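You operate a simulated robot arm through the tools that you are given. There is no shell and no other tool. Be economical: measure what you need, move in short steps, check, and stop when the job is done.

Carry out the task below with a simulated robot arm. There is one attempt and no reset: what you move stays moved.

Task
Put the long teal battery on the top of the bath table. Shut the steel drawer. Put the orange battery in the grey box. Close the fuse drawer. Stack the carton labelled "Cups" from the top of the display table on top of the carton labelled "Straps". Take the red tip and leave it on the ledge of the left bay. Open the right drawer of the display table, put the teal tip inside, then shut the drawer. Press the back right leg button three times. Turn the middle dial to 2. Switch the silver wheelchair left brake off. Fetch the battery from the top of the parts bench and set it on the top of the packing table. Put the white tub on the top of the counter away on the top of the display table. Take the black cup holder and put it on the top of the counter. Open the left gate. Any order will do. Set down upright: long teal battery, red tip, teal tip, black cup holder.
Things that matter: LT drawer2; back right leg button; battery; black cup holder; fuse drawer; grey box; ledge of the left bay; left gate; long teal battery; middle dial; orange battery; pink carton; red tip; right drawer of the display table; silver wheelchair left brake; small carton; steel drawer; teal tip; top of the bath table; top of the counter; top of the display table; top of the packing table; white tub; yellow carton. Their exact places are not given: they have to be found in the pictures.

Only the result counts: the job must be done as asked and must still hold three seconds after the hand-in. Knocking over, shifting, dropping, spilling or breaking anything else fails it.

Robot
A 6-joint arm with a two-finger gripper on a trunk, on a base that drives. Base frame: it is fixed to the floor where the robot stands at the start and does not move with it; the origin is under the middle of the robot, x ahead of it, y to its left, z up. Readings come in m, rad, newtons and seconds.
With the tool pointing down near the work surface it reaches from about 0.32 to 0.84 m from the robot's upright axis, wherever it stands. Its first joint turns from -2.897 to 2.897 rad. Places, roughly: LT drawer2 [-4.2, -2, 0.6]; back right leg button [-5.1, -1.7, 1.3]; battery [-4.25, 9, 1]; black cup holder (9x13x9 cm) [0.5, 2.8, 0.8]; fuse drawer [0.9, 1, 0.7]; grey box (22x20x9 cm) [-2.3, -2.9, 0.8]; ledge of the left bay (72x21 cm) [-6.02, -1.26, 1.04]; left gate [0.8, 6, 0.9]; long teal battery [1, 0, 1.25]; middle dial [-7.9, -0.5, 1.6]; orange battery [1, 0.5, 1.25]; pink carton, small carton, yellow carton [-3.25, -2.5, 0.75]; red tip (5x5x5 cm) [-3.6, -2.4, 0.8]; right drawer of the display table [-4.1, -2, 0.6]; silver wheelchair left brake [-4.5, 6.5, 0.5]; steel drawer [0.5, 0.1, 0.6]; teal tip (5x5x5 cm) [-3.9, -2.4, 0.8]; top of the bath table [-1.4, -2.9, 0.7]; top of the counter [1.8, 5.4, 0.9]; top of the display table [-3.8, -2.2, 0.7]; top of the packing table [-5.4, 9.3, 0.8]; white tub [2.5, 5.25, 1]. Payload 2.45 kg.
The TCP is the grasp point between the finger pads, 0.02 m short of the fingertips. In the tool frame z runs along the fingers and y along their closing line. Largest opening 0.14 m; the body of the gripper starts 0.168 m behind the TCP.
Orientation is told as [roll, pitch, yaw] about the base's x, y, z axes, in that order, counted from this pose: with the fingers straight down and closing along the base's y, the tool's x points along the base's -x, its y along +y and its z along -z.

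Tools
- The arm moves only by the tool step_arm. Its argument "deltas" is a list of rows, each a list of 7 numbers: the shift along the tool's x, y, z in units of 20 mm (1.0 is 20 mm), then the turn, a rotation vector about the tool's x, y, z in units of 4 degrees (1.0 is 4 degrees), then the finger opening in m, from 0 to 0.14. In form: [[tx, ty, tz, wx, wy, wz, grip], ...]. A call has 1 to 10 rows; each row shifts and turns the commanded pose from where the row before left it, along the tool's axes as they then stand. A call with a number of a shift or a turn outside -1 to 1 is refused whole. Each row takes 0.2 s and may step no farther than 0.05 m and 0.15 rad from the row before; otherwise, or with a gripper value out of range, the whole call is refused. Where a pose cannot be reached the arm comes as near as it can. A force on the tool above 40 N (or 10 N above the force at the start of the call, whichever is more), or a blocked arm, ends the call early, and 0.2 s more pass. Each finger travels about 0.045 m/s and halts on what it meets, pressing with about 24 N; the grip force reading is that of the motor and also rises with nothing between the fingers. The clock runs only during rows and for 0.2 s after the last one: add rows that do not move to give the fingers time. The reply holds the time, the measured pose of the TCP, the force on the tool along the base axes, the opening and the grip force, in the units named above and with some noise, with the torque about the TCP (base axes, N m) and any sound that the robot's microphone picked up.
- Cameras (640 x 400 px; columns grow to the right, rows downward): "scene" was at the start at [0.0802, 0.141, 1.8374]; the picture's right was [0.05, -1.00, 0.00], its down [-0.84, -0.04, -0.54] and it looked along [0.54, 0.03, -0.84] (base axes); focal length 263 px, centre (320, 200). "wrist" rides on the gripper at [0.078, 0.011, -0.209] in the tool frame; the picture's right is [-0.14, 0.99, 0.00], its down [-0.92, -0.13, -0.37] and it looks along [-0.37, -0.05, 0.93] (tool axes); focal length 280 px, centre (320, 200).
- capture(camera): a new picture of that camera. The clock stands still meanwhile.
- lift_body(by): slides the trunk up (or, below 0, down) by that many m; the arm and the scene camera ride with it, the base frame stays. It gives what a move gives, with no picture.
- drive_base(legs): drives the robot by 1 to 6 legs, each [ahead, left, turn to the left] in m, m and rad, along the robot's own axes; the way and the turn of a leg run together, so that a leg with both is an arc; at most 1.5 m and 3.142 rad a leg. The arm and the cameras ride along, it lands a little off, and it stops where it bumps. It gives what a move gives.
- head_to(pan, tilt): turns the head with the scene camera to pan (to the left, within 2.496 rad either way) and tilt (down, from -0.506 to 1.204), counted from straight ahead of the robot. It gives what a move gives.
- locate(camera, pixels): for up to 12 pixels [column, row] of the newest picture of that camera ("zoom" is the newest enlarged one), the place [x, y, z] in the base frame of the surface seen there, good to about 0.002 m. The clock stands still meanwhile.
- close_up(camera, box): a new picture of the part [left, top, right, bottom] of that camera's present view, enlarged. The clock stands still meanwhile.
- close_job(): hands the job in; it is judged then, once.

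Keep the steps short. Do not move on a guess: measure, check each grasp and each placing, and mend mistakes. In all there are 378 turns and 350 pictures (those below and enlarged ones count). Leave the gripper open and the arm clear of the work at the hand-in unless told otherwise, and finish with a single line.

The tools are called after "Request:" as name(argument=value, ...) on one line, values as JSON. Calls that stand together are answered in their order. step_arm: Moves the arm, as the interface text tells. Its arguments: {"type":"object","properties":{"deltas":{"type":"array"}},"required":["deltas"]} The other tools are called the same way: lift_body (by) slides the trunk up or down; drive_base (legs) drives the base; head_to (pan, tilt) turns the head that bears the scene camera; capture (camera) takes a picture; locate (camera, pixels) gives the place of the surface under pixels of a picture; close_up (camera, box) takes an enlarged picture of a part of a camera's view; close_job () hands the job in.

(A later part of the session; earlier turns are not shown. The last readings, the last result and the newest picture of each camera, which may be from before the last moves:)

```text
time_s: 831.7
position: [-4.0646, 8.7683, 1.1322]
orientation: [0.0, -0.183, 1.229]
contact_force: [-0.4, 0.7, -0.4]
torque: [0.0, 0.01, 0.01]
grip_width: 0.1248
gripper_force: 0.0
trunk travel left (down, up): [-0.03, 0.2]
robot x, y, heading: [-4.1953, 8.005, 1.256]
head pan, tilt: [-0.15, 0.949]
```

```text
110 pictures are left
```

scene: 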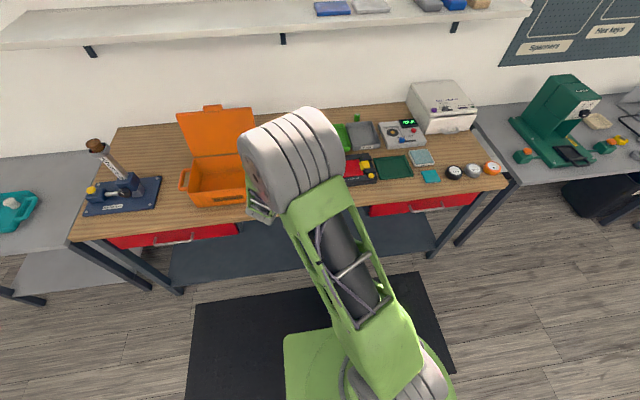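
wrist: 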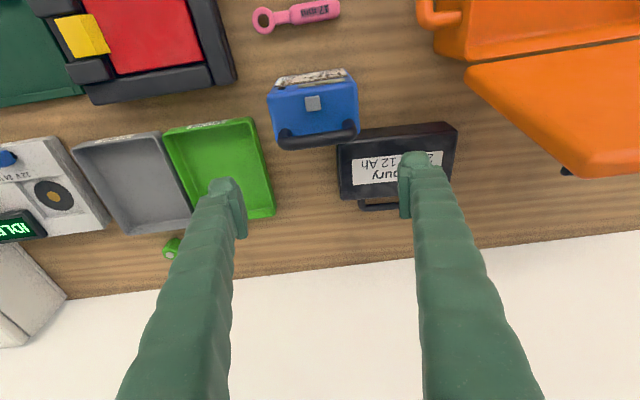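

Request:
locate(camera="wrist", pixels=[[318, 138], [283, 138], [355, 127], [300, 80], [340, 76], [313, 103], [275, 97], [352, 88]])

Request:
drive_base(legs=[[-0.35, 0, 0]])

Request:
capture(camera="wrist")

Request:
head_to(pan=-0.05, tilt=0.75)

Request:
capture(camera="scene")

```text
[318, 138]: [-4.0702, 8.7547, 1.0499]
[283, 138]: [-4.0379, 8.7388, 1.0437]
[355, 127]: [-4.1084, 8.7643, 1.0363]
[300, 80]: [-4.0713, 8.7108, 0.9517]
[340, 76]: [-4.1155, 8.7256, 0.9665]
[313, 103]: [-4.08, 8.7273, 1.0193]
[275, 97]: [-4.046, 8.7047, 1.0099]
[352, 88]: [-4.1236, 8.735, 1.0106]
```

```text
time_s: 834.0
position: [-4.178, 8.4297, 1.1321]
orientation: [0.002, -0.183, 1.235]
contact_force: [-0.1, 0.7, 0.4]
torque: [0.03, -0.01, 0.02]
grip_width: 0.1252
gripper_force: 0.1
trunk travel left (down, up): [-0.03, 0.2]
robot x, y, heading: [-4.3039, 7.6597, 1.269]
head pan, tilt: [-0.15, 0.949]
```

```text
109 pictures are left
```

wrist: 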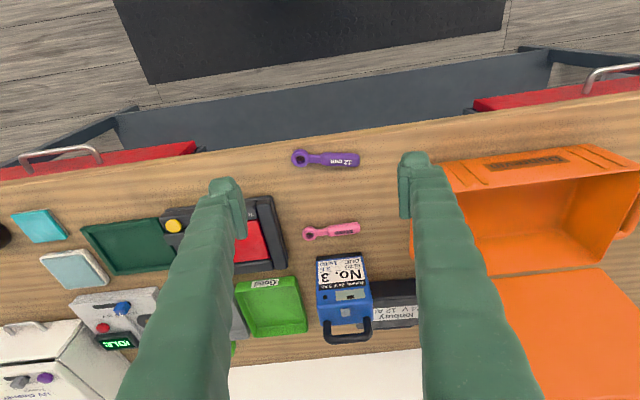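

```text
time_s: 834.8
position: [-4.1775, 8.4317, 1.1318]
orientation: [0.001, -0.181, 1.236]
contact_force: [1.0, 0.8, -0.1]
torque: [0.0, -0.01, 0.01]
grip_width: 0.125
gripper_force: 0.1
trunk travel left (down, up): [-0.03, 0.2]
robot x, y, heading: [-4.3086, 7.6603, 1.266]
head pan, tilt: [-0.051, 0.75]
```

```text
108 pictures are left
```

scene: 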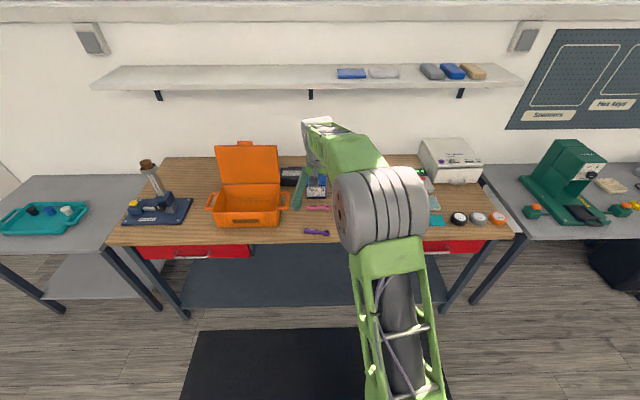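

Blue battery is back within ~4 mm. Now locate the wrenches.

Request:
close_up(camera="wrist", box=[270, 130, 390, 250])

Request:
locate(camera="wrist", pixels=[[293, 158], [309, 158], [300, 150], [300, 167], [330, 160], [358, 161], [305, 233], [313, 228], [358, 229], [335, 231]])

```text
3.33 times, centred on (330, 190) of wrist
```

zoom: 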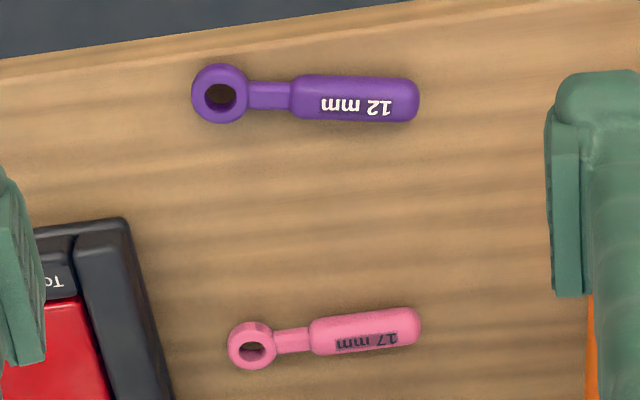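

```text
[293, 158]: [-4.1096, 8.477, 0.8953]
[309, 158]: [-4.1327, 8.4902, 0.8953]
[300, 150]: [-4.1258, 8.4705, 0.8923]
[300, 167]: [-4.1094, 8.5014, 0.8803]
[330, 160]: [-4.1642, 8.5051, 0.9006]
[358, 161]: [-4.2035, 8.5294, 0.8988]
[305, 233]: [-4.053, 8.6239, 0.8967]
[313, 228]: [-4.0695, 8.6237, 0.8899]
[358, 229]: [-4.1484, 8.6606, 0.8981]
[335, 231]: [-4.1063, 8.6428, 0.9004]
```

Pink is where it was; the purple wrench has moved ~5 cm (originally ring ≈(−4.087,8.535), end ≈(−4.176,8.567)). I'll grip it and put it back: level and rotate the tool to yaw 2.644 first.

Request:
step_arm(deltas=[[0, 0, 0, 0, 1, 0, 0.08], [0, 0, 0, 0, 1, 0, 0.05], [0, 0, 0, 0, 0.6, 0, 0.05], [0, 0, 0, 0, 0, -1, 0.05], [0, 0, 0, 0, 0, -1, 0.05], [0, 0, 0, 0, 0, -1, 0.05], [0, 0, 0, 0, 0, -1, 0.05], [0, 0, 0, 0, 0, -1, 0.05], [0, 0, 0, 0, 0, -1, 0.05], [0, 0, 0, 0, 0, -1, 0.05]])

Request:
step_arm(deltas=[[0, 0, 0, 0, 0, -1, 0.05], [0, 0, 0, 0, 0, -1, 0.05], [0, 0, 0, 0, 0, -1, 0.05], [0, 0, 0, 0, 0, -1, 0.05], [0, 0, 0, 0, 0, -1, 0.05], [0, 0, 0, 0, 0, -1, 0.05], [0, 0, 0, 0, 0, -1, 0.05], [0, 0, 0, 0, 0, -1, 0.05], [0, 0, 0, 0, 0, -1, 0.05], [0, 0, 0, 0, 0, -1, 0.05]])

Request:
step_arm(deltas=[[0, 0, 0, 0, 0, -1, 0.05], [0, 0, 0, 0, 0, -1, 0.05], [0, 0, 0, 0, 0, -1, 0.05], [0, 0, 0, 0, 0, -0.2, 0.05]])

Request:
drive_base(legs=[[0.079, 0.03, 0]])

Request:
step_arm(deltas=[[0, 0, 1, 0, 0, 0, 0.05], [0, 0, 1, 0, 0, 0, 0.05], [0, 0, 1, 0, 0, 0, 0.05], [0, 0, 1, 0, 0, 0, 0.05], [0, 0, 1, 0, 0, 0, 0.05]])

Request:
capture(camera="wrist")

```text
time_s: 837.0
position: [-4.1777, 8.431, 1.1312]
orientation: [0.001, -0.002, 1.725]
contact_force: [0.2, -0.4, -0.3]
torque: [0.0, -0.02, 0.01]
grip_width: 0.0501
gripper_force: 0.0
trunk travel left (down, up): [-0.03, 0.2]
robot x, y, heading: [-4.305, 7.6602, 1.268]
head pan, tilt: [-0.051, 0.75]
```

```text
time_s: 839.2
position: [-4.1779, 8.4294, 1.1325]
orientation: [0.0, 0.0, 2.425]
contact_force: [0.0, -0.1, -1.0]
torque: [0.01, 0.05, 0.02]
grip_width: 0.0498
gripper_force: 0.2
trunk travel left (down, up): [-0.03, 0.2]
robot x, y, heading: [-4.3082, 7.664, 1.269]
head pan, tilt: [-0.051, 0.75]
```

```text
time_s: 840.2
position: [-4.177, 8.4296, 1.1325]
orientation: [0.001, 0.0, 2.648]
contact_force: [-0.3, -0.2, -0.4]
torque: [0.02, 0.01, 0.0]
grip_width: 0.0499
gripper_force: 0.0
trunk travel left (down, up): [-0.03, 0.2]
robot x, y, heading: [-4.3037, 7.6656, 1.266]
head pan, tilt: [-0.051, 0.75]
```

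```text
time_s: 841.2
position: [-4.1831, 8.5172, 1.1312]
orientation: [0.001, 0.0, 2.648]
contact_force: [0.1, 0.9, 0.5]
torque: [-0.07, 0.01, 0.02]
grip_width: 0.0503
gripper_force: 0.1
trunk travel left (down, up): [-0.03, 0.2]
robot x, y, heading: [-4.313, 7.7477, 1.269]
head pan, tilt: [-0.051, 0.75]
```

```text
time_s: 842.4
position: [-4.1846, 8.5174, 1.0324]
orientation: [0.0, 0.0, 2.649]
contact_force: [-0.2, 0.5, -0.6]
torque: [0.01, -0.02, 0.0]
grip_width: 0.0502
gripper_force: 0.0
trunk travel left (down, up): [-0.03, 0.2]
robot x, y, heading: [-4.3072, 7.7476, 1.265]
head pan, tilt: [-0.051, 0.75]
```

```text
106 pictures are left
```

wrist: 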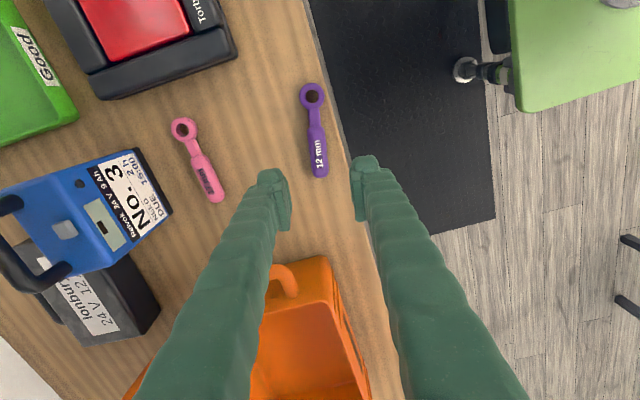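

Aligned with the purple handle. Descend to z≈0.907 and grip.

Request:
step_arm(deltas=[[0, 0, 1, 0, 0, 0, 0.05], [0, 0, 1, 0, 0, 0, 0.05], [0, 0, 1, 0, 0, 0, 0.05], [0, 0, 1, 0, 0, 0, 0.05], [0, 0, 1, 0, 0, 0, 0.05], [0, 0, 1, 0, 0, 0, 0.05], [0, 0, 0.25, 0, 0, 0, 0.05], [0, 0, 0, 0, 0, 0, 0.02], [0, 0, 0, 0, 0, 0, 0.0], [0, 0, 0, 0, 0, 0, 0.0]])

Request:
step_arm(deltas=[[0, 0, -0.5, 0, 0, 0, 0.0], [0, 0, -0.5, 0, 0, 0, 0.0]])

Request:
capture(camera="wrist")

```text
time_s: 844.6
position: [-4.186, 8.5125, 0.9058]
orientation: [0.0, 0.001, 2.649]
contact_force: [0.0, 0.5, 0.5]
torque: [0.02, 0.06, 0.0]
grip_width: 0.0208
gripper_force: 24.4
trunk travel left (down, up): [-0.03, 0.2]
robot x, y, heading: [-4.3104, 7.7492, 1.272]
head pan, tilt: [-0.051, 0.75]
```

```text
time_s: 845.2
position: [-4.1843, 8.5128, 0.9286]
orientation: [0.0, 0.001, 2.648]
contact_force: [-0.9, 0.2, -0.7]
torque: [0.03, 0.01, -0.02]
grip_width: 0.0209
gripper_force: 23.8
trunk travel left (down, up): [-0.03, 0.2]
robot x, y, heading: [-4.3094, 7.7462, 1.269]
head pan, tilt: [-0.051, 0.75]
```

```text
105 pictures are left
```

wrist: 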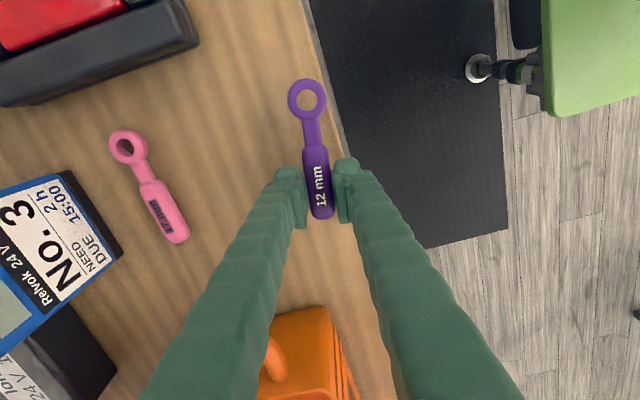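

Move it back by (0.031,0.046) with a −1.1 turn, lower and release.

Request:
step_arm(deltas=[[0.09, -0.92, 0, 0, 0, 0, 0.0], [0.09, -0.92, 0, 0, 0, 0, 0.0], [0.1, -0.92, 0, 0, 0, 0, 0.0], [0, 0, 0, 0, 0, -1, 0.0], [0, 0, 0.6, 0, 0, -0.1, 0.0], [0, 0, 0.4, 0, 0, 0, 0.0], [0, 0, 0.1, 0, 0, 0, 0.0]])

Request:
step_arm(deltas=[[0, 0, 0, 0, 0, 0, 0.03], [0, 0, 0, 0, 0, 0, 0.05], [0, 0, -1, 0, 0, 0, 0.05], [0, 0, -1, 0, 0, 0, 0.05], [0, 0, -1, 0, 0, 0, 0.05], [0, 0, -1, 0, 0, 0, 0.05], [0, 0, -1, 0, 0, 0, 0.05], [0, 0, -1, 0, 0, 0, 0.05], [0, 0, -1, 0, 0, 0, 0.05], [0, 0, -1, 0, 0, 0, 0.05]])

Request:
capture(camera="wrist")

Request:
capture(camera="scene")

```text
time_s: 846.8
position: [-4.1507, 8.5598, 0.9072]
orientation: [-0.002, -0.001, 2.724]
contact_force: [-0.1, -1.7, 8.8]
torque: [-0.17, -0.09, 0.0]
grip_width: 0.0208
gripper_force: 24.4
trunk travel left (down, up): [-0.03, 0.2]
robot x, y, heading: [-4.3077, 7.7481, 1.269]
head pan, tilt: [-0.051, 0.75]
```

```text
time_s: 849.0
position: [-4.1568, 8.5607, 1.0645]
orientation: [0.0, -0.001, 2.726]
contact_force: [0.1, 0.3, 0.6]
torque: [0.02, -0.01, 0.01]
grip_width: 0.0499
gripper_force: 0.2
trunk travel left (down, up): [-0.03, 0.2]
robot x, y, heading: [-4.3057, 7.7516, 1.269]
head pan, tilt: [-0.051, 0.75]
```

```text
104 pictures are left
```

wrist: 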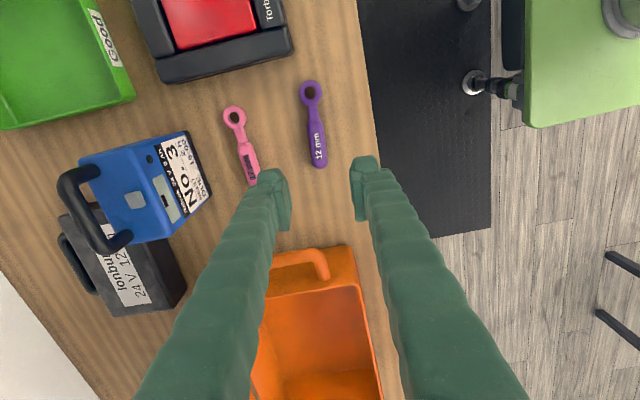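

```text
103 pictures are left
```

scene: 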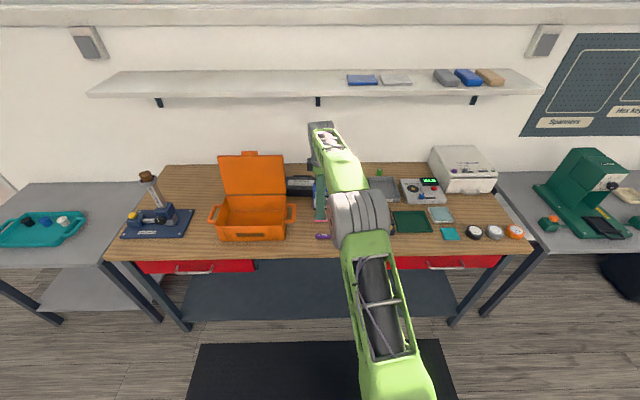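

Request:
locate(camera="wrist", pixels=[[302, 91], [318, 93], [310, 83], [320, 165], [317, 148], [233, 118], [252, 178]])

```text
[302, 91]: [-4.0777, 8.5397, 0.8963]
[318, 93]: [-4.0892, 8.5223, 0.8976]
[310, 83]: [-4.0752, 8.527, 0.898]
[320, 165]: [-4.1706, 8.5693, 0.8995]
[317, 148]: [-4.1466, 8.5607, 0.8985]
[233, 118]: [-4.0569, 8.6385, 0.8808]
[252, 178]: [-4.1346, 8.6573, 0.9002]
```

Purple is back within ~8 mm. Now the black battery again: measure its current pose.

Request:
close_up(camera="wrist", box=[40, 120, 220, 330])

Request:
locate(camera="wrist", pixels=[[62, 216], [110, 311], [155, 302], [100, 200], [85, 290], [65, 240], [168, 280], [120, 255], [165, 265], [80, 225]])

```text
1.90 times, centred on (130, 225) of wrist
```

zoom: 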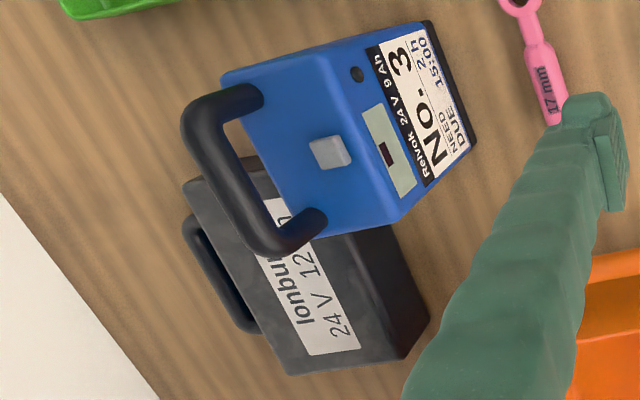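

```text
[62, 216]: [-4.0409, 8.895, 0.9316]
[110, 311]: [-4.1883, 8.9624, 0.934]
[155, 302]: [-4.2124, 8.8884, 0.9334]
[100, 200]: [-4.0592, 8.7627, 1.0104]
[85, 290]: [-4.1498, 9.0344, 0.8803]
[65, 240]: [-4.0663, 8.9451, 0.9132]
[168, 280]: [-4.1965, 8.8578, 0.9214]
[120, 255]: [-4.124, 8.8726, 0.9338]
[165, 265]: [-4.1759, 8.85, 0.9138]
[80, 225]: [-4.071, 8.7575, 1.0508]
```

Battery centre ≈(−4.132,8.890), lying along heading 2.71; the tool yaw 2.726 matches. I'll enter the corridor (n −6.731) with the tool vertical at z 0.965. First retract 5 cm, align left, lower.

Request:
step_arm(deltas=[[0, 0.83, 0, 0, 0, 0, 0.097], [0, 0.83, 0, 0, 0, 0, 0.097], [0, 0.83, 0, 0, 0, 0, 0.097]])

Request:
drive_base(legs=[[0, 0.07, -0.02]])

Request:
step_arm(deltas=[[0, 0, 1, 0, 0, -0.28, 0.097], [0, 0, 1, 0, 0, 0, 0.097], [0, 0, 1, 0, 0, 0, 0.097], [0, 0, 1, 0, 0, 0, 0.097], [0, 0, 1, 0, 0, 0, 0.097]])

Request:
capture(camera="wrist")

```text
time_s: 849.8
position: [-4.1748, 8.5171, 1.0638]
orientation: [0.0, -0.001, 2.726]
contact_force: [0.0, 0.0, -0.2]
torque: [-0.01, -0.03, -0.01]
grip_width: 0.0969
gripper_force: 0.0
trunk travel left (down, up): [-0.03, 0.2]
robot x, y, heading: [-4.3122, 7.748, 1.268]
head pan, tilt: [-0.051, 0.75]
```

```text
time_s: 851.1
position: [-4.2249, 8.5357, 1.064]
orientation: [0.0, 0.0, 2.704]
contact_force: [-0.7, 0.4, 0.7]
torque: [0.0, -0.03, 0.0]
grip_width: 0.0971
gripper_force: 0.1
trunk travel left (down, up): [-0.03, 0.2]
robot x, y, heading: [-4.3764, 7.7676, 1.245]
head pan, tilt: [-0.051, 0.75]
```

```text
time_s: 852.3
position: [-4.225, 8.5365, 0.9623]
orientation: [-0.001, -0.001, 2.729]
contact_force: [0.0, 0.4, 0.2]
torque: [-0.02, -0.01, -0.02]
grip_width: 0.097
gripper_force: 0.2
trunk travel left (down, up): [-0.03, 0.2]
robot x, y, heading: [-4.3764, 7.7695, 1.251]
head pan, tilt: [-0.051, 0.75]
```

```text
101 pictures are left
```

wrist: 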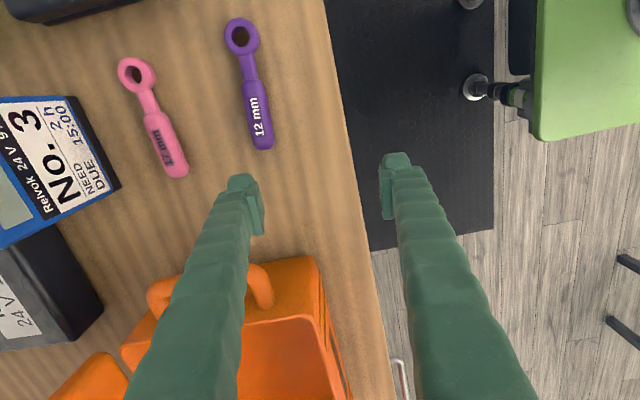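

Request:
locate(camera="wrist", pixels=[[268, 285], [260, 270], [235, 290], [155, 295], [315, 265], [110, 185], [118, 185]])

```text
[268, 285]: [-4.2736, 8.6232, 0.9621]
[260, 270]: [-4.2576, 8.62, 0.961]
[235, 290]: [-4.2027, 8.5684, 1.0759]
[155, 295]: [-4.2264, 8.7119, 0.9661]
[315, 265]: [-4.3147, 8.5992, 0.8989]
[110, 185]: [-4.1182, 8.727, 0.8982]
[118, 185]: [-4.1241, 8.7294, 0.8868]
```

Corridor: n between −6.765 (box handle) and −6.68 (blue). Drive ahead 0.30 with n ≈ −6.722.

Request:
drive_base(legs=[[0, 0.011, 0], [0.3, 0, 0]])

Request:
capture(camera="wrist")

Request:
capture(camera="scene")

```text
time_s: 854.8
position: [-4.1373, 8.8259, 0.9616]
orientation: [0.001, 0.0, 2.725]
contact_force: [0.3, 0.0, 0.7]
torque: [-0.03, 0.0, -0.01]
grip_width: 0.0973
gripper_force: 0.1
trunk travel left (down, up): [-0.03, 0.2]
robot x, y, heading: [-4.2912, 8.0581, 1.246]
head pan, tilt: [-0.051, 0.75]
```

```text
100 pictures are left
```

wrist: 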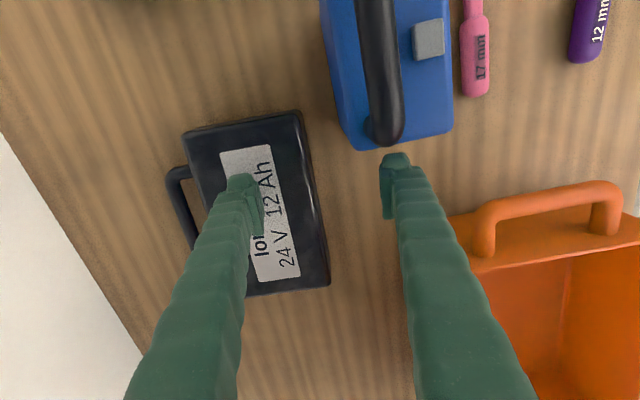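

```text
99 pictures are left
```

scene: 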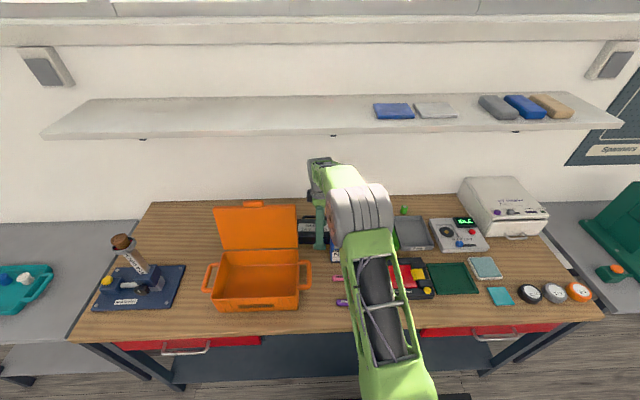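

Request:
locate(camera="wrist", pixels=[[188, 136], [288, 116], [312, 283], [253, 292], [173, 190], [180, 220], [200, 165], [305, 200], [297, 160], [170, 175]])

```text
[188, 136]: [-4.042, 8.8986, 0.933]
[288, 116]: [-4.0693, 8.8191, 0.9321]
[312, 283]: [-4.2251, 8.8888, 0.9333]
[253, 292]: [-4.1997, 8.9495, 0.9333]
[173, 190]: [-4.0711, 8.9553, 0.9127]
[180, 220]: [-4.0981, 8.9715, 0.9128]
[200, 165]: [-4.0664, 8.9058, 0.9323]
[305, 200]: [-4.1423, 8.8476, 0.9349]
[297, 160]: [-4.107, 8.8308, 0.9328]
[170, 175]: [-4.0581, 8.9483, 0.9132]
```

Centre (−4.1336,8.8937), width ~0.088. Move over it (x −1.2, y −3.18), open 0.10, then descend 3.6 cm.

Request:
step_arm(deltas=[[-0.3, -0.8, 0, 0, 0, 0, 0.1], [-0.3, -0.8, 0, 0, 0, 0, 0.1], [-0.3, -0.8, 0, 0, 0, 0, 0.1], [-0.3, -0.78, 0, 0, 0, 0, 0.1]])

Request:
capture(camera="wrist")

```text
time_s: 855.8
position: [-4.1328, 8.8956, 0.9636]
orientation: [0.0, -0.001, 2.724]
contact_force: [0.0, -0.2, 0.1]
torque: [-0.02, 0.02, -0.02]
grip_width: 0.1002
gripper_force: 0.1
trunk travel left (down, up): [-0.03, 0.2]
robot x, y, heading: [-4.2924, 8.0606, 1.25]
head pan, tilt: [-0.051, 0.75]
```

```text
98 pictures are left
```

wrist: 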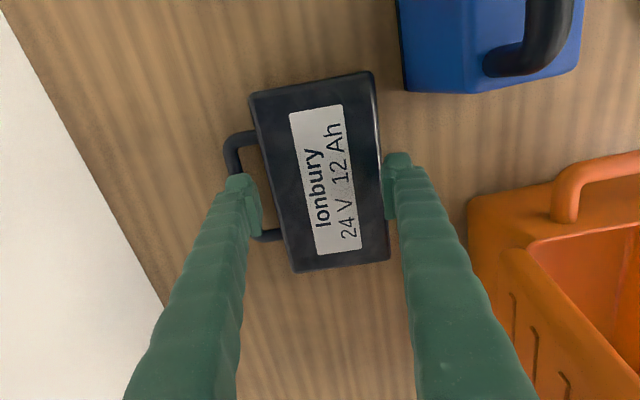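

Request:
step_arm(deltas=[[0, 0.1, 0.5, 0, 0, 0, 0.1], [0, 0, 0.5, 0, 0, 0, 0.1]])

Request:
step_arm(deltas=[[0, 0, 0.45, 0, 0, 0, 0.1], [0, 0, 0.45, 0, 0, 0, 0.1]])

Request:
capture(camera="wrist")

```text
time_s: 856.4
position: [-4.133, 8.8928, 0.9496]
orientation: [-0.008, -0.001, 2.725]
contact_force: [0.3, 3.0, 28.7]
torque: [-1.38, 0.89, 0.02]
grip_width: 0.1013
gripper_force: 1.0
trunk travel left (down, up): [-0.03, 0.2]
robot x, y, heading: [-4.2888, 8.0587, 1.248]
head pan, tilt: [-0.051, 0.75]
```

```text
time_s: 856.7
position: [-4.1332, 8.8944, 0.9493]
orientation: [-0.013, -0.004, 2.724]
contact_force: [-0.3, -3.4, 14.5]
torque: [-0.76, 0.48, 0.19]
grip_width: 0.1047
gripper_force: 3.6
trunk travel left (down, up): [-0.03, 0.2]
robot x, y, heading: [-4.2912, 8.0605, 1.248]
head pan, tilt: [-0.051, 0.75]
stopped in row 1: the force on the tool passed its limit at 47 N (the readings are from after the stop); the commanded pose is now the measured one
```

```text
97 pictures are left
```

wrist: 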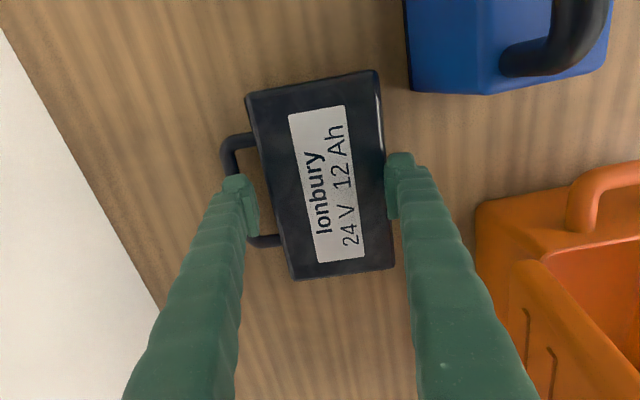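

The front finger is on the battery's edge: raise 1 cm, shift 7 mm toward me, open 0.106, try again.

Request:
step_arm(deltas=[[0, 0, -0.5, 0, 0, 0, 0.106], [0, 0.35, 0, 0, 0, 0, 0.106], [0, 0, 0.5, 0, 0, 0, 0.106], [0, 0, 0.4, 0, 0, 0, 0.106]])

Request:
step_arm(deltas=[[0, 0, 0.45, 0, 0, 0, 0.106], [0, 0, 0.3, 0, 0, 0, 0.106]])

Request:
capture(camera="wrist")

```text
time_s: 857.7
position: [-4.1339, 8.8883, 0.9384]
orientation: [-0.01, -0.003, 2.723]
contact_force: [0.7, 1.8, 0.8]
torque: [0.02, -0.03, 0.02]
grip_width: 0.1074
gripper_force: 0.5
trunk travel left (down, up): [-0.03, 0.2]
robot x, y, heading: [-4.2886, 8.058, 1.246]
head pan, tilt: [-0.051, 0.75]
```

```text
time_s: 858.3
position: [-4.1372, 8.8894, 0.9257]
orientation: [-0.014, -0.003, 2.724]
contact_force: [0.9, -0.6, 19.2]
torque: [-0.07, 0.08, 0.4]
grip_width: 0.1087
gripper_force: 21.3
trunk travel left (down, up): [-0.03, 0.2]
robot x, y, heading: [-4.2915, 8.0626, 1.247]
head pan, tilt: [-0.051, 0.75]
```

```text
96 pictures are left
```

wrist: 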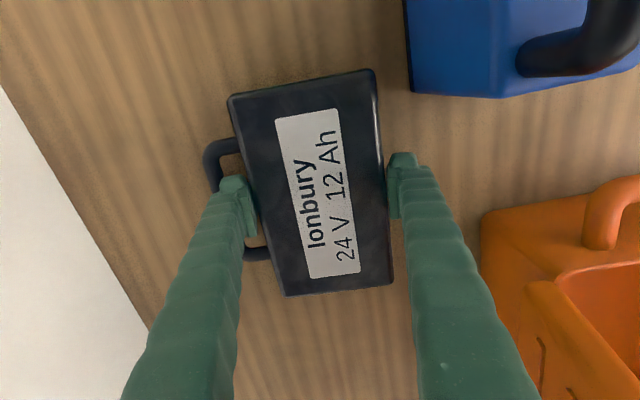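

Fingers straddle the body (0.109). Close.

Request:
step_arm(deltas=[[0, 0, 0, 0, 0, 0, 0.06], [0, 0, 0, 0, 0, 0, 0.05], [0, 0, 0, 0, 0, 0, 0.05], [0, 0, -0.3, 0, 0, 0, 0.05], [0, 0, -0.5, 0, 0, 0, 0.05]])

Request:
capture(camera="wrist")

```text
time_s: 859.5
position: [-4.1369, 8.8869, 0.9331]
orientation: [-0.002, 0.001, 2.723]
contact_force: [0.3, 0.0, -12.9]
torque: [-0.02, -0.06, -0.03]
grip_width: 0.1044
gripper_force: 24.1
trunk travel left (down, up): [-0.03, 0.2]
robot x, y, heading: [-4.2902, 8.0613, 1.248]
head pan, tilt: [-0.051, 0.75]
```

```text
95 pictures are left
```

wrist: 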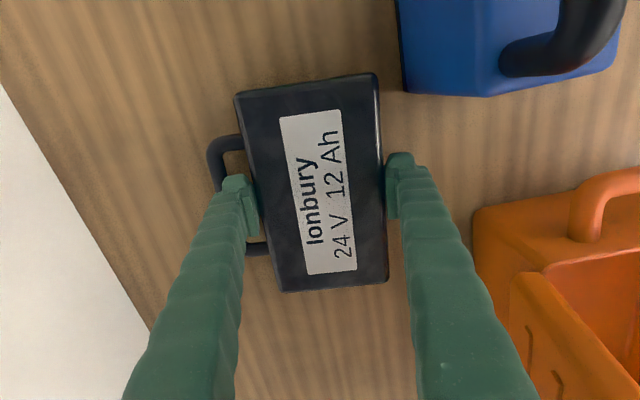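

Held firmly and balanced (12.9 N, ~0 torque). Lift to z≈1.0, then tilt 40° forward so the wrist clears the shelf.

Request:
step_arm(deltas=[[0, 0, -0.6, 0, 0, 0, 0.05], [0, 0, -0.7, 0, 0, 0, 0.05], [0, 0, -0.7, 0, 0, 0, 0.05], [0, 0, -0.7, 0, 0, 0, 0.05], [0, 0, -0.6, 0, 0, 0, 0.05]])

Request:
step_arm(deltas=[[0, 0, 0, 1, 0, 0, 0.05], [0, 0, 0, 1, 0, 0, 0.05], [0, 0, 0, 1, 0, 0, 0.05], [0, 0, 0, 1, 0, 0, 0.05], [0, 0, 0, 1, 0, 0, 0.05], [0, 0, 0, 1, 0, 0, 0.05], [0, 0, 0, 1, 0, 0, 0.05], [0, 0, 0, 1, 0, 0, 0.05], [0, 0, 0, 1, 0, 0, 0.05], [0, 0, 0, 1, 0, 0, 0.05]])

Request:
capture(camera="wrist")

Request:
capture(camera="scene")

```text
time_s: 860.7
position: [-4.1354, 8.8886, 1.0044]
orientation: [-0.009, -0.002, 2.723]
contact_force: [-0.1, -0.6, -12.4]
torque: [-0.03, -0.06, -0.01]
grip_width: 0.1045
gripper_force: 24.5
trunk travel left (down, up): [-0.03, 0.2]
robot x, y, heading: [-4.2842, 8.061, 1.252]
head pan, tilt: [-0.051, 0.75]
```

```text
time_s: 862.9
position: [-4.1343, 8.8888, 1.0044]
orientation: [-0.67, 0.001, 2.718]
contact_force: [0.2, 0.3, -13.1]
torque: [-0.23, 0.08, 0.0]
grip_width: 0.1043
gripper_force: 24.2
trunk travel left (down, up): [-0.03, 0.2]
robot x, y, heading: [-4.2876, 8.0582, 1.246]
head pan, tilt: [-0.051, 0.75]
```

```text
94 pictures are left
```

wrist: 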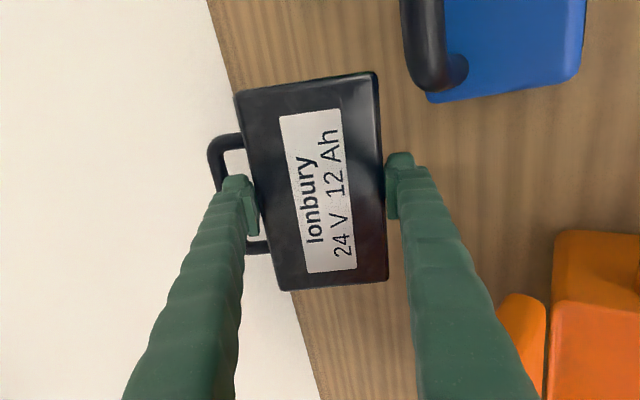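

```text
93 pictures are left
```

scene: 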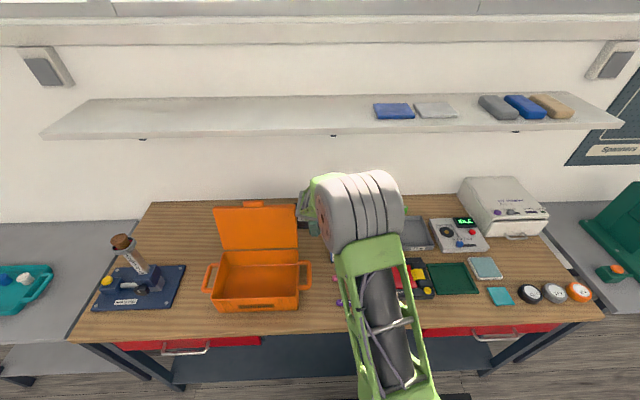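

Raise trunk 0.2 (handle stays below the shelf), then right 0.06 and back 0.5.

Request:
lift_body(by=0.17)

Request:
drive_base(legs=[[0, -0.06, 0], [-0.5, 0, 0]])

Request:
capture(camera="wrist")

Request:
capture(camera="scene")

```text
time_s: 864.8
position: [-4.1335, 8.8889, 1.1741]
orientation: [-0.67, 0.003, 2.717]
contact_force: [0.9, 0.3, -13.3]
torque: [-0.23, 0.06, -0.03]
grip_width: 0.1041
gripper_force: 24.7
trunk travel left (down, up): [-0.2, 0.03]
robot x, y, heading: [-4.2875, 8.0588, 1.247]
head pan, tilt: [-0.051, 0.75]
```

```text
time_s: 868.5
position: [-4.2294, 8.3976, 1.1763]
orientation: [-0.671, 0.004, 2.709]
contact_force: [0.1, 0.0, -11.6]
torque: [-0.23, 0.05, -0.04]
grip_width: 0.1043
gripper_force: 24.3
trunk travel left (down, up): [-0.2, 0.03]
robot x, y, heading: [-4.3968, 7.5699, 1.239]
head pan, tilt: [-0.051, 0.75]
```

```text
92 pictures are left
```

wrist: 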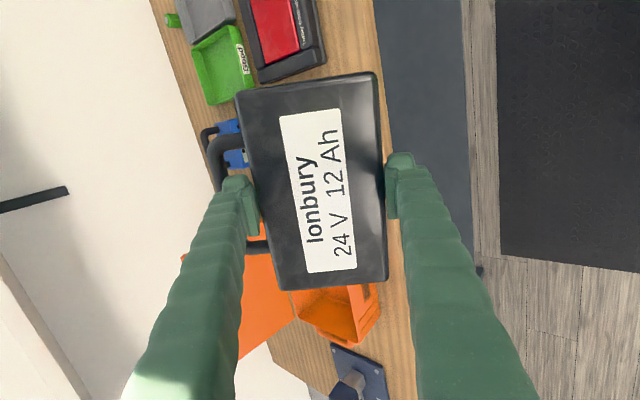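

```text
91 pictures are left
```

scene: 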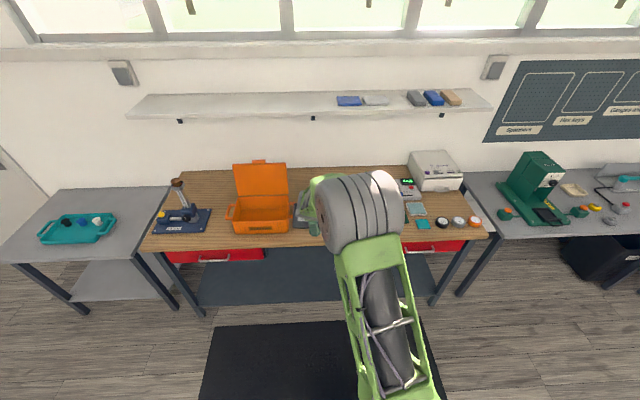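

Out safely. Measure the packing table (grey, with the teal tray).

Request:
locate(camera="scene", pixels=[[10, 255], [130, 255], [165, 195], [70, 192], [110, 235], [125, 215], [60, 240], [45, 238], [118, 218], [90, 245]])

Request:
step_arm(deltas=[[0, 0.5, -0.3, -1, 0, 0, 0.05], [0, 0.5, -0.3, -1, 0, 0, 0.05], [0, 0.5, -0.3, -1, 0, 0, 0.05], [0, 0.5, -0.2, -1, 0, 0, 0.05], [0, 0.5, -0.2, -1, 0, 0, 0.05], [0, 0.5, 0, -1, 0, 0, 0.05], [0, 0.5, 0, -1, 0, 0, 0.05], [0, 0, 0, -1, 0, 0, 0.05], [0, 0, 0, -1, 0, 0, 0.05], [0, 0, 0, -0.6, 0, 0, 0.05]])

```text
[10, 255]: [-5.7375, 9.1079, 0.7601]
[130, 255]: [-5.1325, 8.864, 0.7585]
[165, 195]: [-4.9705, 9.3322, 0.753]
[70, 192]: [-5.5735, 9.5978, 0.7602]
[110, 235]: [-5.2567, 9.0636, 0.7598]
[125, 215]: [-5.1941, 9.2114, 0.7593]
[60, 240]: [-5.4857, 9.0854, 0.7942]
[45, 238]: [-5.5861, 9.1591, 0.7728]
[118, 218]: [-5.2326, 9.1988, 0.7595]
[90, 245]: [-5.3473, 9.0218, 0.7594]
```

```text
time_s: 870.7
position: [-4.2606, 8.3294, 1.1672]
orientation: [0.001, 0.005, 2.71]
contact_force: [0.1, 0.5, -13.2]
torque: [-0.03, 0.0, -0.01]
grip_width: 0.1041
gripper_force: 23.9
trunk travel left (down, up): [-0.2, 0.03]
robot x, y, heading: [-4.3919, 7.5723, 1.234]
head pan, tilt: [-0.051, 0.75]
```

Free strip on the table's right side. I turn the tool back to normal yaw (battery long side front-back) and drive to hang over (−5.166,9.105).

Request:
step_arm(deltas=[[0, 0, 0, 0, 0, 1, 0.05], [0, 0, 0, 0, 0, 1, 0.05], [0, 0, 0, 0, 0, 1, 0.05], [0, 0, 0, 0, 0, 1, 0.05], [0, 0, 0, 0, 0, 1, 0.05], [0, 0, 0, 0, 0, 1, 0.05], [0, 0, 0, 0, 0, 1, 0.05], [0, 0, 0, 0, 0, 1, 0.05], [0, 0, 0, 0, 0, 1, 0.05], [0, 0, 0, 0, 0, 1, 0.05]])

Request:
step_arm(deltas=[[0, 0, 0, 0, 0, 1, 0.05], [0, 0, 0, 0, 0, 1, 0.05], [0, 0, 0, 0, 0, 1, 0.05], [0, 0, 0, 0, 0, 1, 0.05], [0, 0, 0, 0, 0, 1, 0.05], [0, 0, 0, 0, 0, 1, 0.05], [0, 0, 0, 0, 0, 1, 0.05], [0, 0, 0, 0, 0, 1, 0.05], [0, 0, 0, 0, 0, 1, 0.05], [0, 0, 0, 0, 0, 1, 0.05]])

Request:
drive_base(legs=[[0, 1.11, 0.014], [0.3, 0, 0]])

Request:
capture(camera="wrist")

```text
time_s: 872.9
position: [-4.2612, 8.33, 1.1662]
orientation: [-0.003, 0.004, 2.009]
contact_force: [0.0, -0.3, -12.7]
torque: [-0.05, 0.0, 0.01]
grip_width: 0.1043
gripper_force: 24.3
trunk travel left (down, up): [-0.2, 0.03]
robot x, y, heading: [-4.3893, 7.5655, 1.238]
head pan, tilt: [-0.051, 0.75]
```

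```text
time_s: 875.1
position: [-4.2606, 8.3296, 1.1654]
orientation: [-0.006, 0.001, 1.311]
contact_force: [-0.5, 0.2, -12.9]
torque: [-0.01, 0.04, -0.01]
grip_width: 0.1044
gripper_force: 24.4
trunk travel left (down, up): [-0.2, 0.03]
robot x, y, heading: [-4.3925, 7.5664, 1.24]
head pan, tilt: [-0.051, 0.75]
```

```text
time_s: 882.7
position: [-5.1226, 8.6256, 1.1634]
orientation: [-0.004, 0.005, 1.321]
contact_force: [1.0, 0.2, -13.1]
torque: [-0.05, 0.08, -0.03]
grip_width: 0.1043
gripper_force: 23.8
trunk travel left (down, up): [-0.2, 0.03]
robot x, y, heading: [-5.2463, 7.8669, 1.253]
head pan, tilt: [-0.051, 0.75]
stopped in leg 1: the robot was blocked; the commanded pose is now the measured one
```

```text
90 pictures are left
```

wrist: 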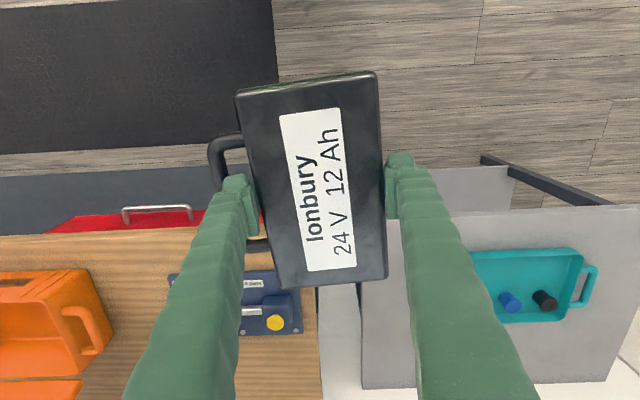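

The base was blocked on its left. Look what's there.

Request:
head_to(pan=1.4, tilt=0.9)

Request:
capture(camera="scene")

```text
time_s: 884.3
position: [-5.1237, 8.626, 1.1659]
orientation: [-0.002, 0.001, 1.322]
contact_force: [-0.5, 1.4, -12.8]
torque: [-0.05, 0.02, -0.02]
grip_width: 0.1043
gripper_force: 23.9
trunk travel left (down, up): [-0.2, 0.03]
robot x, y, heading: [-5.2475, 7.8697, 1.243]
head pan, tilt: [1.4, 0.901]
```

```text
89 pictures are left
```

scene: 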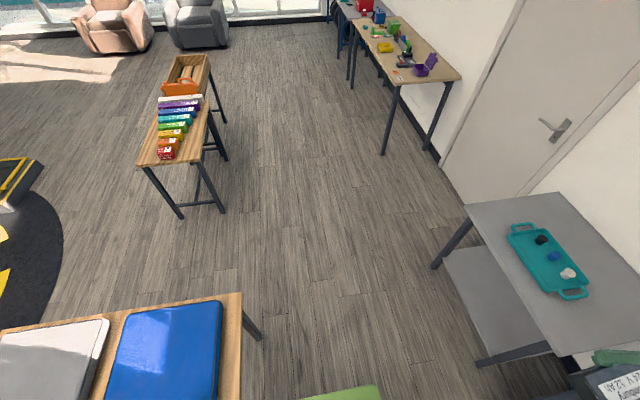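

It touched the middle table's end. Step away right 2 cm, go ahead 0.44, then left 0.215.

Request:
drive_base(legs=[[0, -0.02, 0], [0.44, 0, 0], [0, 0.215, 0]])

Request:
capture(camera="wrist")

Request:
locate(camera="scene", pixels=[[238, 300], [248, 335], [215, 310], [205, 395]])

```text
time_s: 889.5
position: [-5.1763, 9.1052, 1.1644]
orientation: [-0.004, 0.001, 1.327]
contact_force: [-0.6, 0.6, -12.6]
torque: [-0.04, 0.02, -0.01]
grip_width: 0.1039
gripper_force: 23.8
trunk travel left (down, up): [-0.2, 0.03]
robot x, y, heading: [-5.2938, 8.3458, 1.252]
head pan, tilt: [1.4, 0.901]
```

```text
88 pictures are left
```

wrist: 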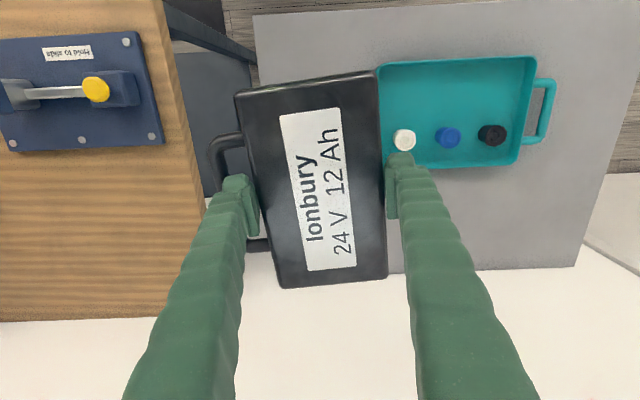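

```text
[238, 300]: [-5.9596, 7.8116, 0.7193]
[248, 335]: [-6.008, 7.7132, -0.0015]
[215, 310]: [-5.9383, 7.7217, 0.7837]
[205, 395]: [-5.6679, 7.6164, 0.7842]
```

Request:
locate(camera="wrist", pixels=[[382, 70], [388, 160], [260, 60], [270, 200], [256, 25], [300, 290], [395, 240]])

```text
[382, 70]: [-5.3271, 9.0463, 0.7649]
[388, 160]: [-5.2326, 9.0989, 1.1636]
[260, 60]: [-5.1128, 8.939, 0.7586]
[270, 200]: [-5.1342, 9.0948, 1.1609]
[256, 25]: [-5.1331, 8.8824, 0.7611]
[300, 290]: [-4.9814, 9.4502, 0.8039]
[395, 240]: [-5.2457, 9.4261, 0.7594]
```

Strip is 24 cm wide; the battery fits. Lower trunk 0.2 and descend until contact (~z 0.806).

Request:
lift_body(by=-0.2)

Request:
step_arm(deltas=[[0, 0, 1, 0, 0, 0, 0.05], [0, 0, 1, 0, 0, 0, 0.05], [0, 0, 1, 0, 0, 0, 0.05], [0, 0, 1, 0, 0, 0, 0.05], [0, 0, 1, 0, 0, 0, 0.05], [0, 0, 1, 0, 0, 0, 0.05], [0, 0, 1, 0, 0, 0, 0.05]])

Request:
step_arm(deltas=[[0, 0, 0.3, 0, 0, 0, 0.05], [0, 0, 0.2, 0, 0, 0, 0.05], [0, 0, 0.2, 0, 0, 0, 0.05]])

Request:
capture(camera="wrist")

```text
time_s: 891.7
position: [-5.1758, 9.1064, 0.9633]
orientation: [-0.003, 0.001, 1.326]
contact_force: [0.2, 0.1, -13.4]
torque: [-0.03, 0.03, 0.0]
grip_width: 0.1039
gripper_force: 24.3
trunk travel left (down, up): [0.0, 0.23]
robot x, y, heading: [-5.2962, 8.3442, 1.248]
head pan, tilt: [1.4, 0.901]
```

```text
time_s: 893.3
position: [-5.1725, 9.1069, 0.8204]
orientation: [-0.003, 0.003, 1.327]
contact_force: [0.1, 0.5, -12.1]
torque: [-0.05, 0.04, 0.0]
grip_width: 0.1043
gripper_force: 24.2
trunk travel left (down, up): [0.0, 0.23]
robot x, y, heading: [-5.2935, 8.3431, 1.25]
head pan, tilt: [1.4, 0.901]
```

```text
time_s: 894.1
position: [-5.1735, 9.1072, 0.8134]
orientation: [-0.002, -0.004, 1.326]
contact_force: [0.4, 0.4, 18.7]
torque: [0.05, -0.01, 0.05]
grip_width: 0.1044
gripper_force: 23.9
trunk travel left (down, up): [0.0, 0.23]
robot x, y, heading: [-5.2983, 8.3477, 1.253]
head pan, tilt: [1.4, 0.901]
```

```text
87 pictures are left
```

wrist: 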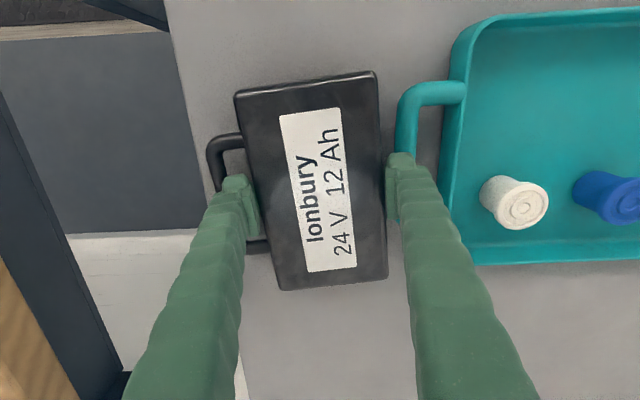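

On the table. The tray's handle is next to the left finger, so open just slightly (0.112) and lift.

Request:
step_arm(deltas=[[0, 0, -0.1, 0, 0, 0, 0.107], [0, 0, 0, 0, 0, 0, 0.112], [0, 0, 0, 0, 0, 0, 0.112], [0, 0, -0.5, 0, 0, 0, 0.112], [0, 0, -1, 0, 0, 0, 0.112], [0, 0, -1, 0, 0, 0, 0.112], [0, 0, -1, 0, 0, 0, 0.112], [0, 0, -1, 0, 0, 0, 0.112], [0, 0, -1, 0, 0, 0, 0.112], [0, 0, -1, 0, 0, 0, 0.112]])

Request:
capture(camera="wrist")

```text
time_s: 896.3
position: [-5.1772, 9.1045, 0.9441]
orientation: [-0.004, 0.002, 1.327]
contact_force: [0.1, -0.3, -0.1]
torque: [0.0, -0.01, 0.0]
grip_width: 0.112
gripper_force: 0.0
trunk travel left (down, up): [0.0, 0.23]
robot x, y, heading: [-5.2951, 8.3461, 1.245]
head pan, tilt: [1.4, 0.901]
```

```text
86 pictures are left
```

wrist: 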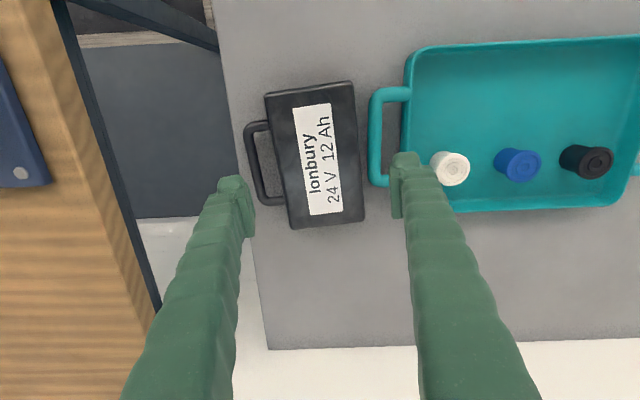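

Battery is on the packing table. Next the wheelchair's left brake. Raise the trunk, back off and move right along the lane to look.

Request:
lift_body(by=0.23)

Request:
drive_base(legs=[[-0.44, 0, 0], [0, -1.3, 0], [0, -1.25, 0]])

Request:
head_to(pan=2.1, tilt=0.8)

Request:
capture(camera="scene")

Request:
head_to(pan=-2.4, tilt=0.8)

Request:
capture(camera="scene")

```text
time_s: 898.7
position: [-5.1771, 9.1055, 1.1723]
orientation: [-0.003, 0.001, 1.327]
contact_force: [0.5, -1.0, 0.2]
torque: [-0.01, -0.02, -0.01]
grip_width: 0.1119
gripper_force: 0.1
trunk travel left (down, up): [-0.23, 0.0]
robot x, y, heading: [-5.2951, 8.3442, 1.253]
head pan, tilt: [1.4, 0.901]
```

```text
time_s: 922.7
position: [-2.9616, 7.902, 1.1724]
orientation: [-0.004, 0.001, 1.313]
contact_force: [0.2, 0.2, 0.1]
torque: [0.01, -0.02, -0.02]
grip_width: 0.1121
gripper_force: 0.0
trunk travel left (down, up): [-0.23, 0.0]
robot x, y, heading: [-3.0905, 7.1409, 1.238]
head pan, tilt: [1.4, 0.901]
```

```text
time_s: 923.7
position: [-2.9625, 7.9022, 1.1731]
orientation: [-0.004, 0.001, 1.313]
contact_force: [-0.1, -0.2, -0.5]
torque: [0.01, 0.0, -0.02]
grip_width: 0.1117
gripper_force: 0.0
trunk travel left (down, up): [-0.23, 0.0]
robot x, y, heading: [-3.0928, 7.1439, 1.238]
head pan, tilt: [2.1, 0.799]
```

```text
85 pictures are left
```

scene: 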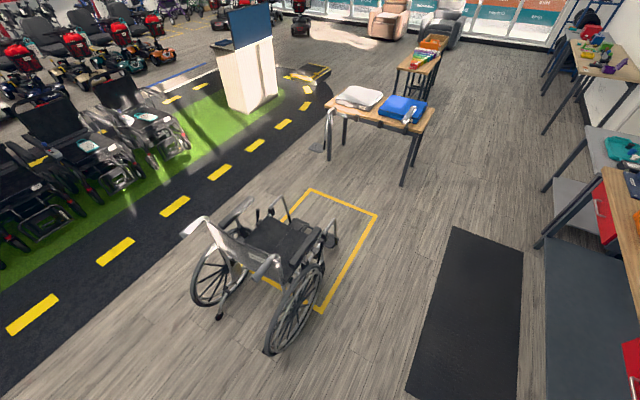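

```text
time_s: 927.3
position: [-2.9634, 7.9012, 1.1743]
orientation: [-0.003, 0.004, 1.312]
contact_force: [0.6, 0.5, 0.1]
torque: [0.0, 0.02, 0.02]
grip_width: 0.1121
gripper_force: 0.0
trunk travel left (down, up): [-0.23, 0.0]
robot x, y, heading: [-3.0895, 7.1416, 1.234]
head pan, tilt: [-2.4, 0.799]
```

```text
84 pictures are left
```

scene: 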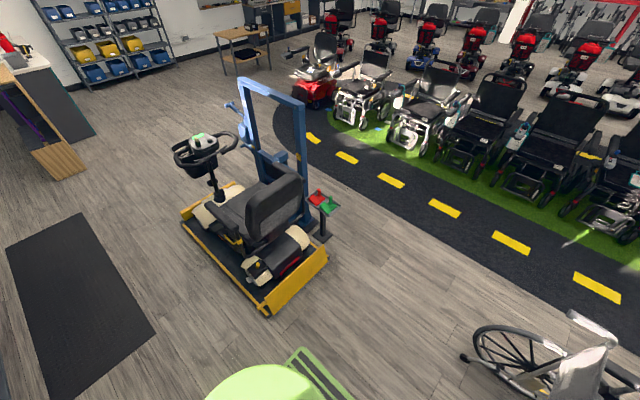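

Request:
locate(camera="scene", pixels=[[268, 314], [329, 262], [325, 225], [465, 358], [585, 345], [500, 330]])

```text
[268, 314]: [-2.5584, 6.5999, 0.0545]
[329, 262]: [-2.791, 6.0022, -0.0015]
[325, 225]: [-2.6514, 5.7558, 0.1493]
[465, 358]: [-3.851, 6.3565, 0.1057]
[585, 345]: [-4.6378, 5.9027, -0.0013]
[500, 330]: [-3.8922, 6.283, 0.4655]
```

The gap between lift and chair is ~1 m. Go: right 0.14, back 1.85, then left 1.2.

Request:
drive_base(legs=[[0, -0.13, 0.01], [-1.0, 0, 0], [-0.9, 0, 0], [0, 1.0, 0]])

Request:
head_to(pan=0.3, tilt=0.9)

Request:
capture(camera="scene")

```text
time_s: 946.8
position: [-4.397, 6.3882, 1.1731]
orientation: [-0.005, 0.003, 1.346]
contact_force: [-0.3, 0.4, 0.0]
torque: [-0.02, -0.03, 0.02]
grip_width: 0.1121
gripper_force: 0.1
trunk travel left (down, up): [-0.23, 0.0]
robot x, y, heading: [-4.5032, 5.6294, 1.269]
head pan, tilt: [-2.4, 0.799]
```

```text
time_s: 949.2
position: [-4.3956, 6.3894, 1.1736]
orientation: [-0.003, 0.002, 1.346]
contact_force: [0.2, 0.0, 0.3]
torque: [0.0, 0.01, 0.03]
grip_width: 0.112
gripper_force: 0.2
trunk travel left (down, up): [-0.23, 0.0]
robot x, y, heading: [-4.5013, 5.629, 1.27]
head pan, tilt: [0.3, 0.901]
```

```text
83 pictures are left
```

scene: 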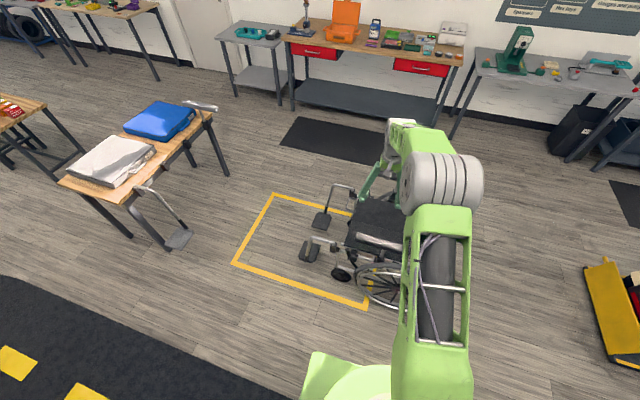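

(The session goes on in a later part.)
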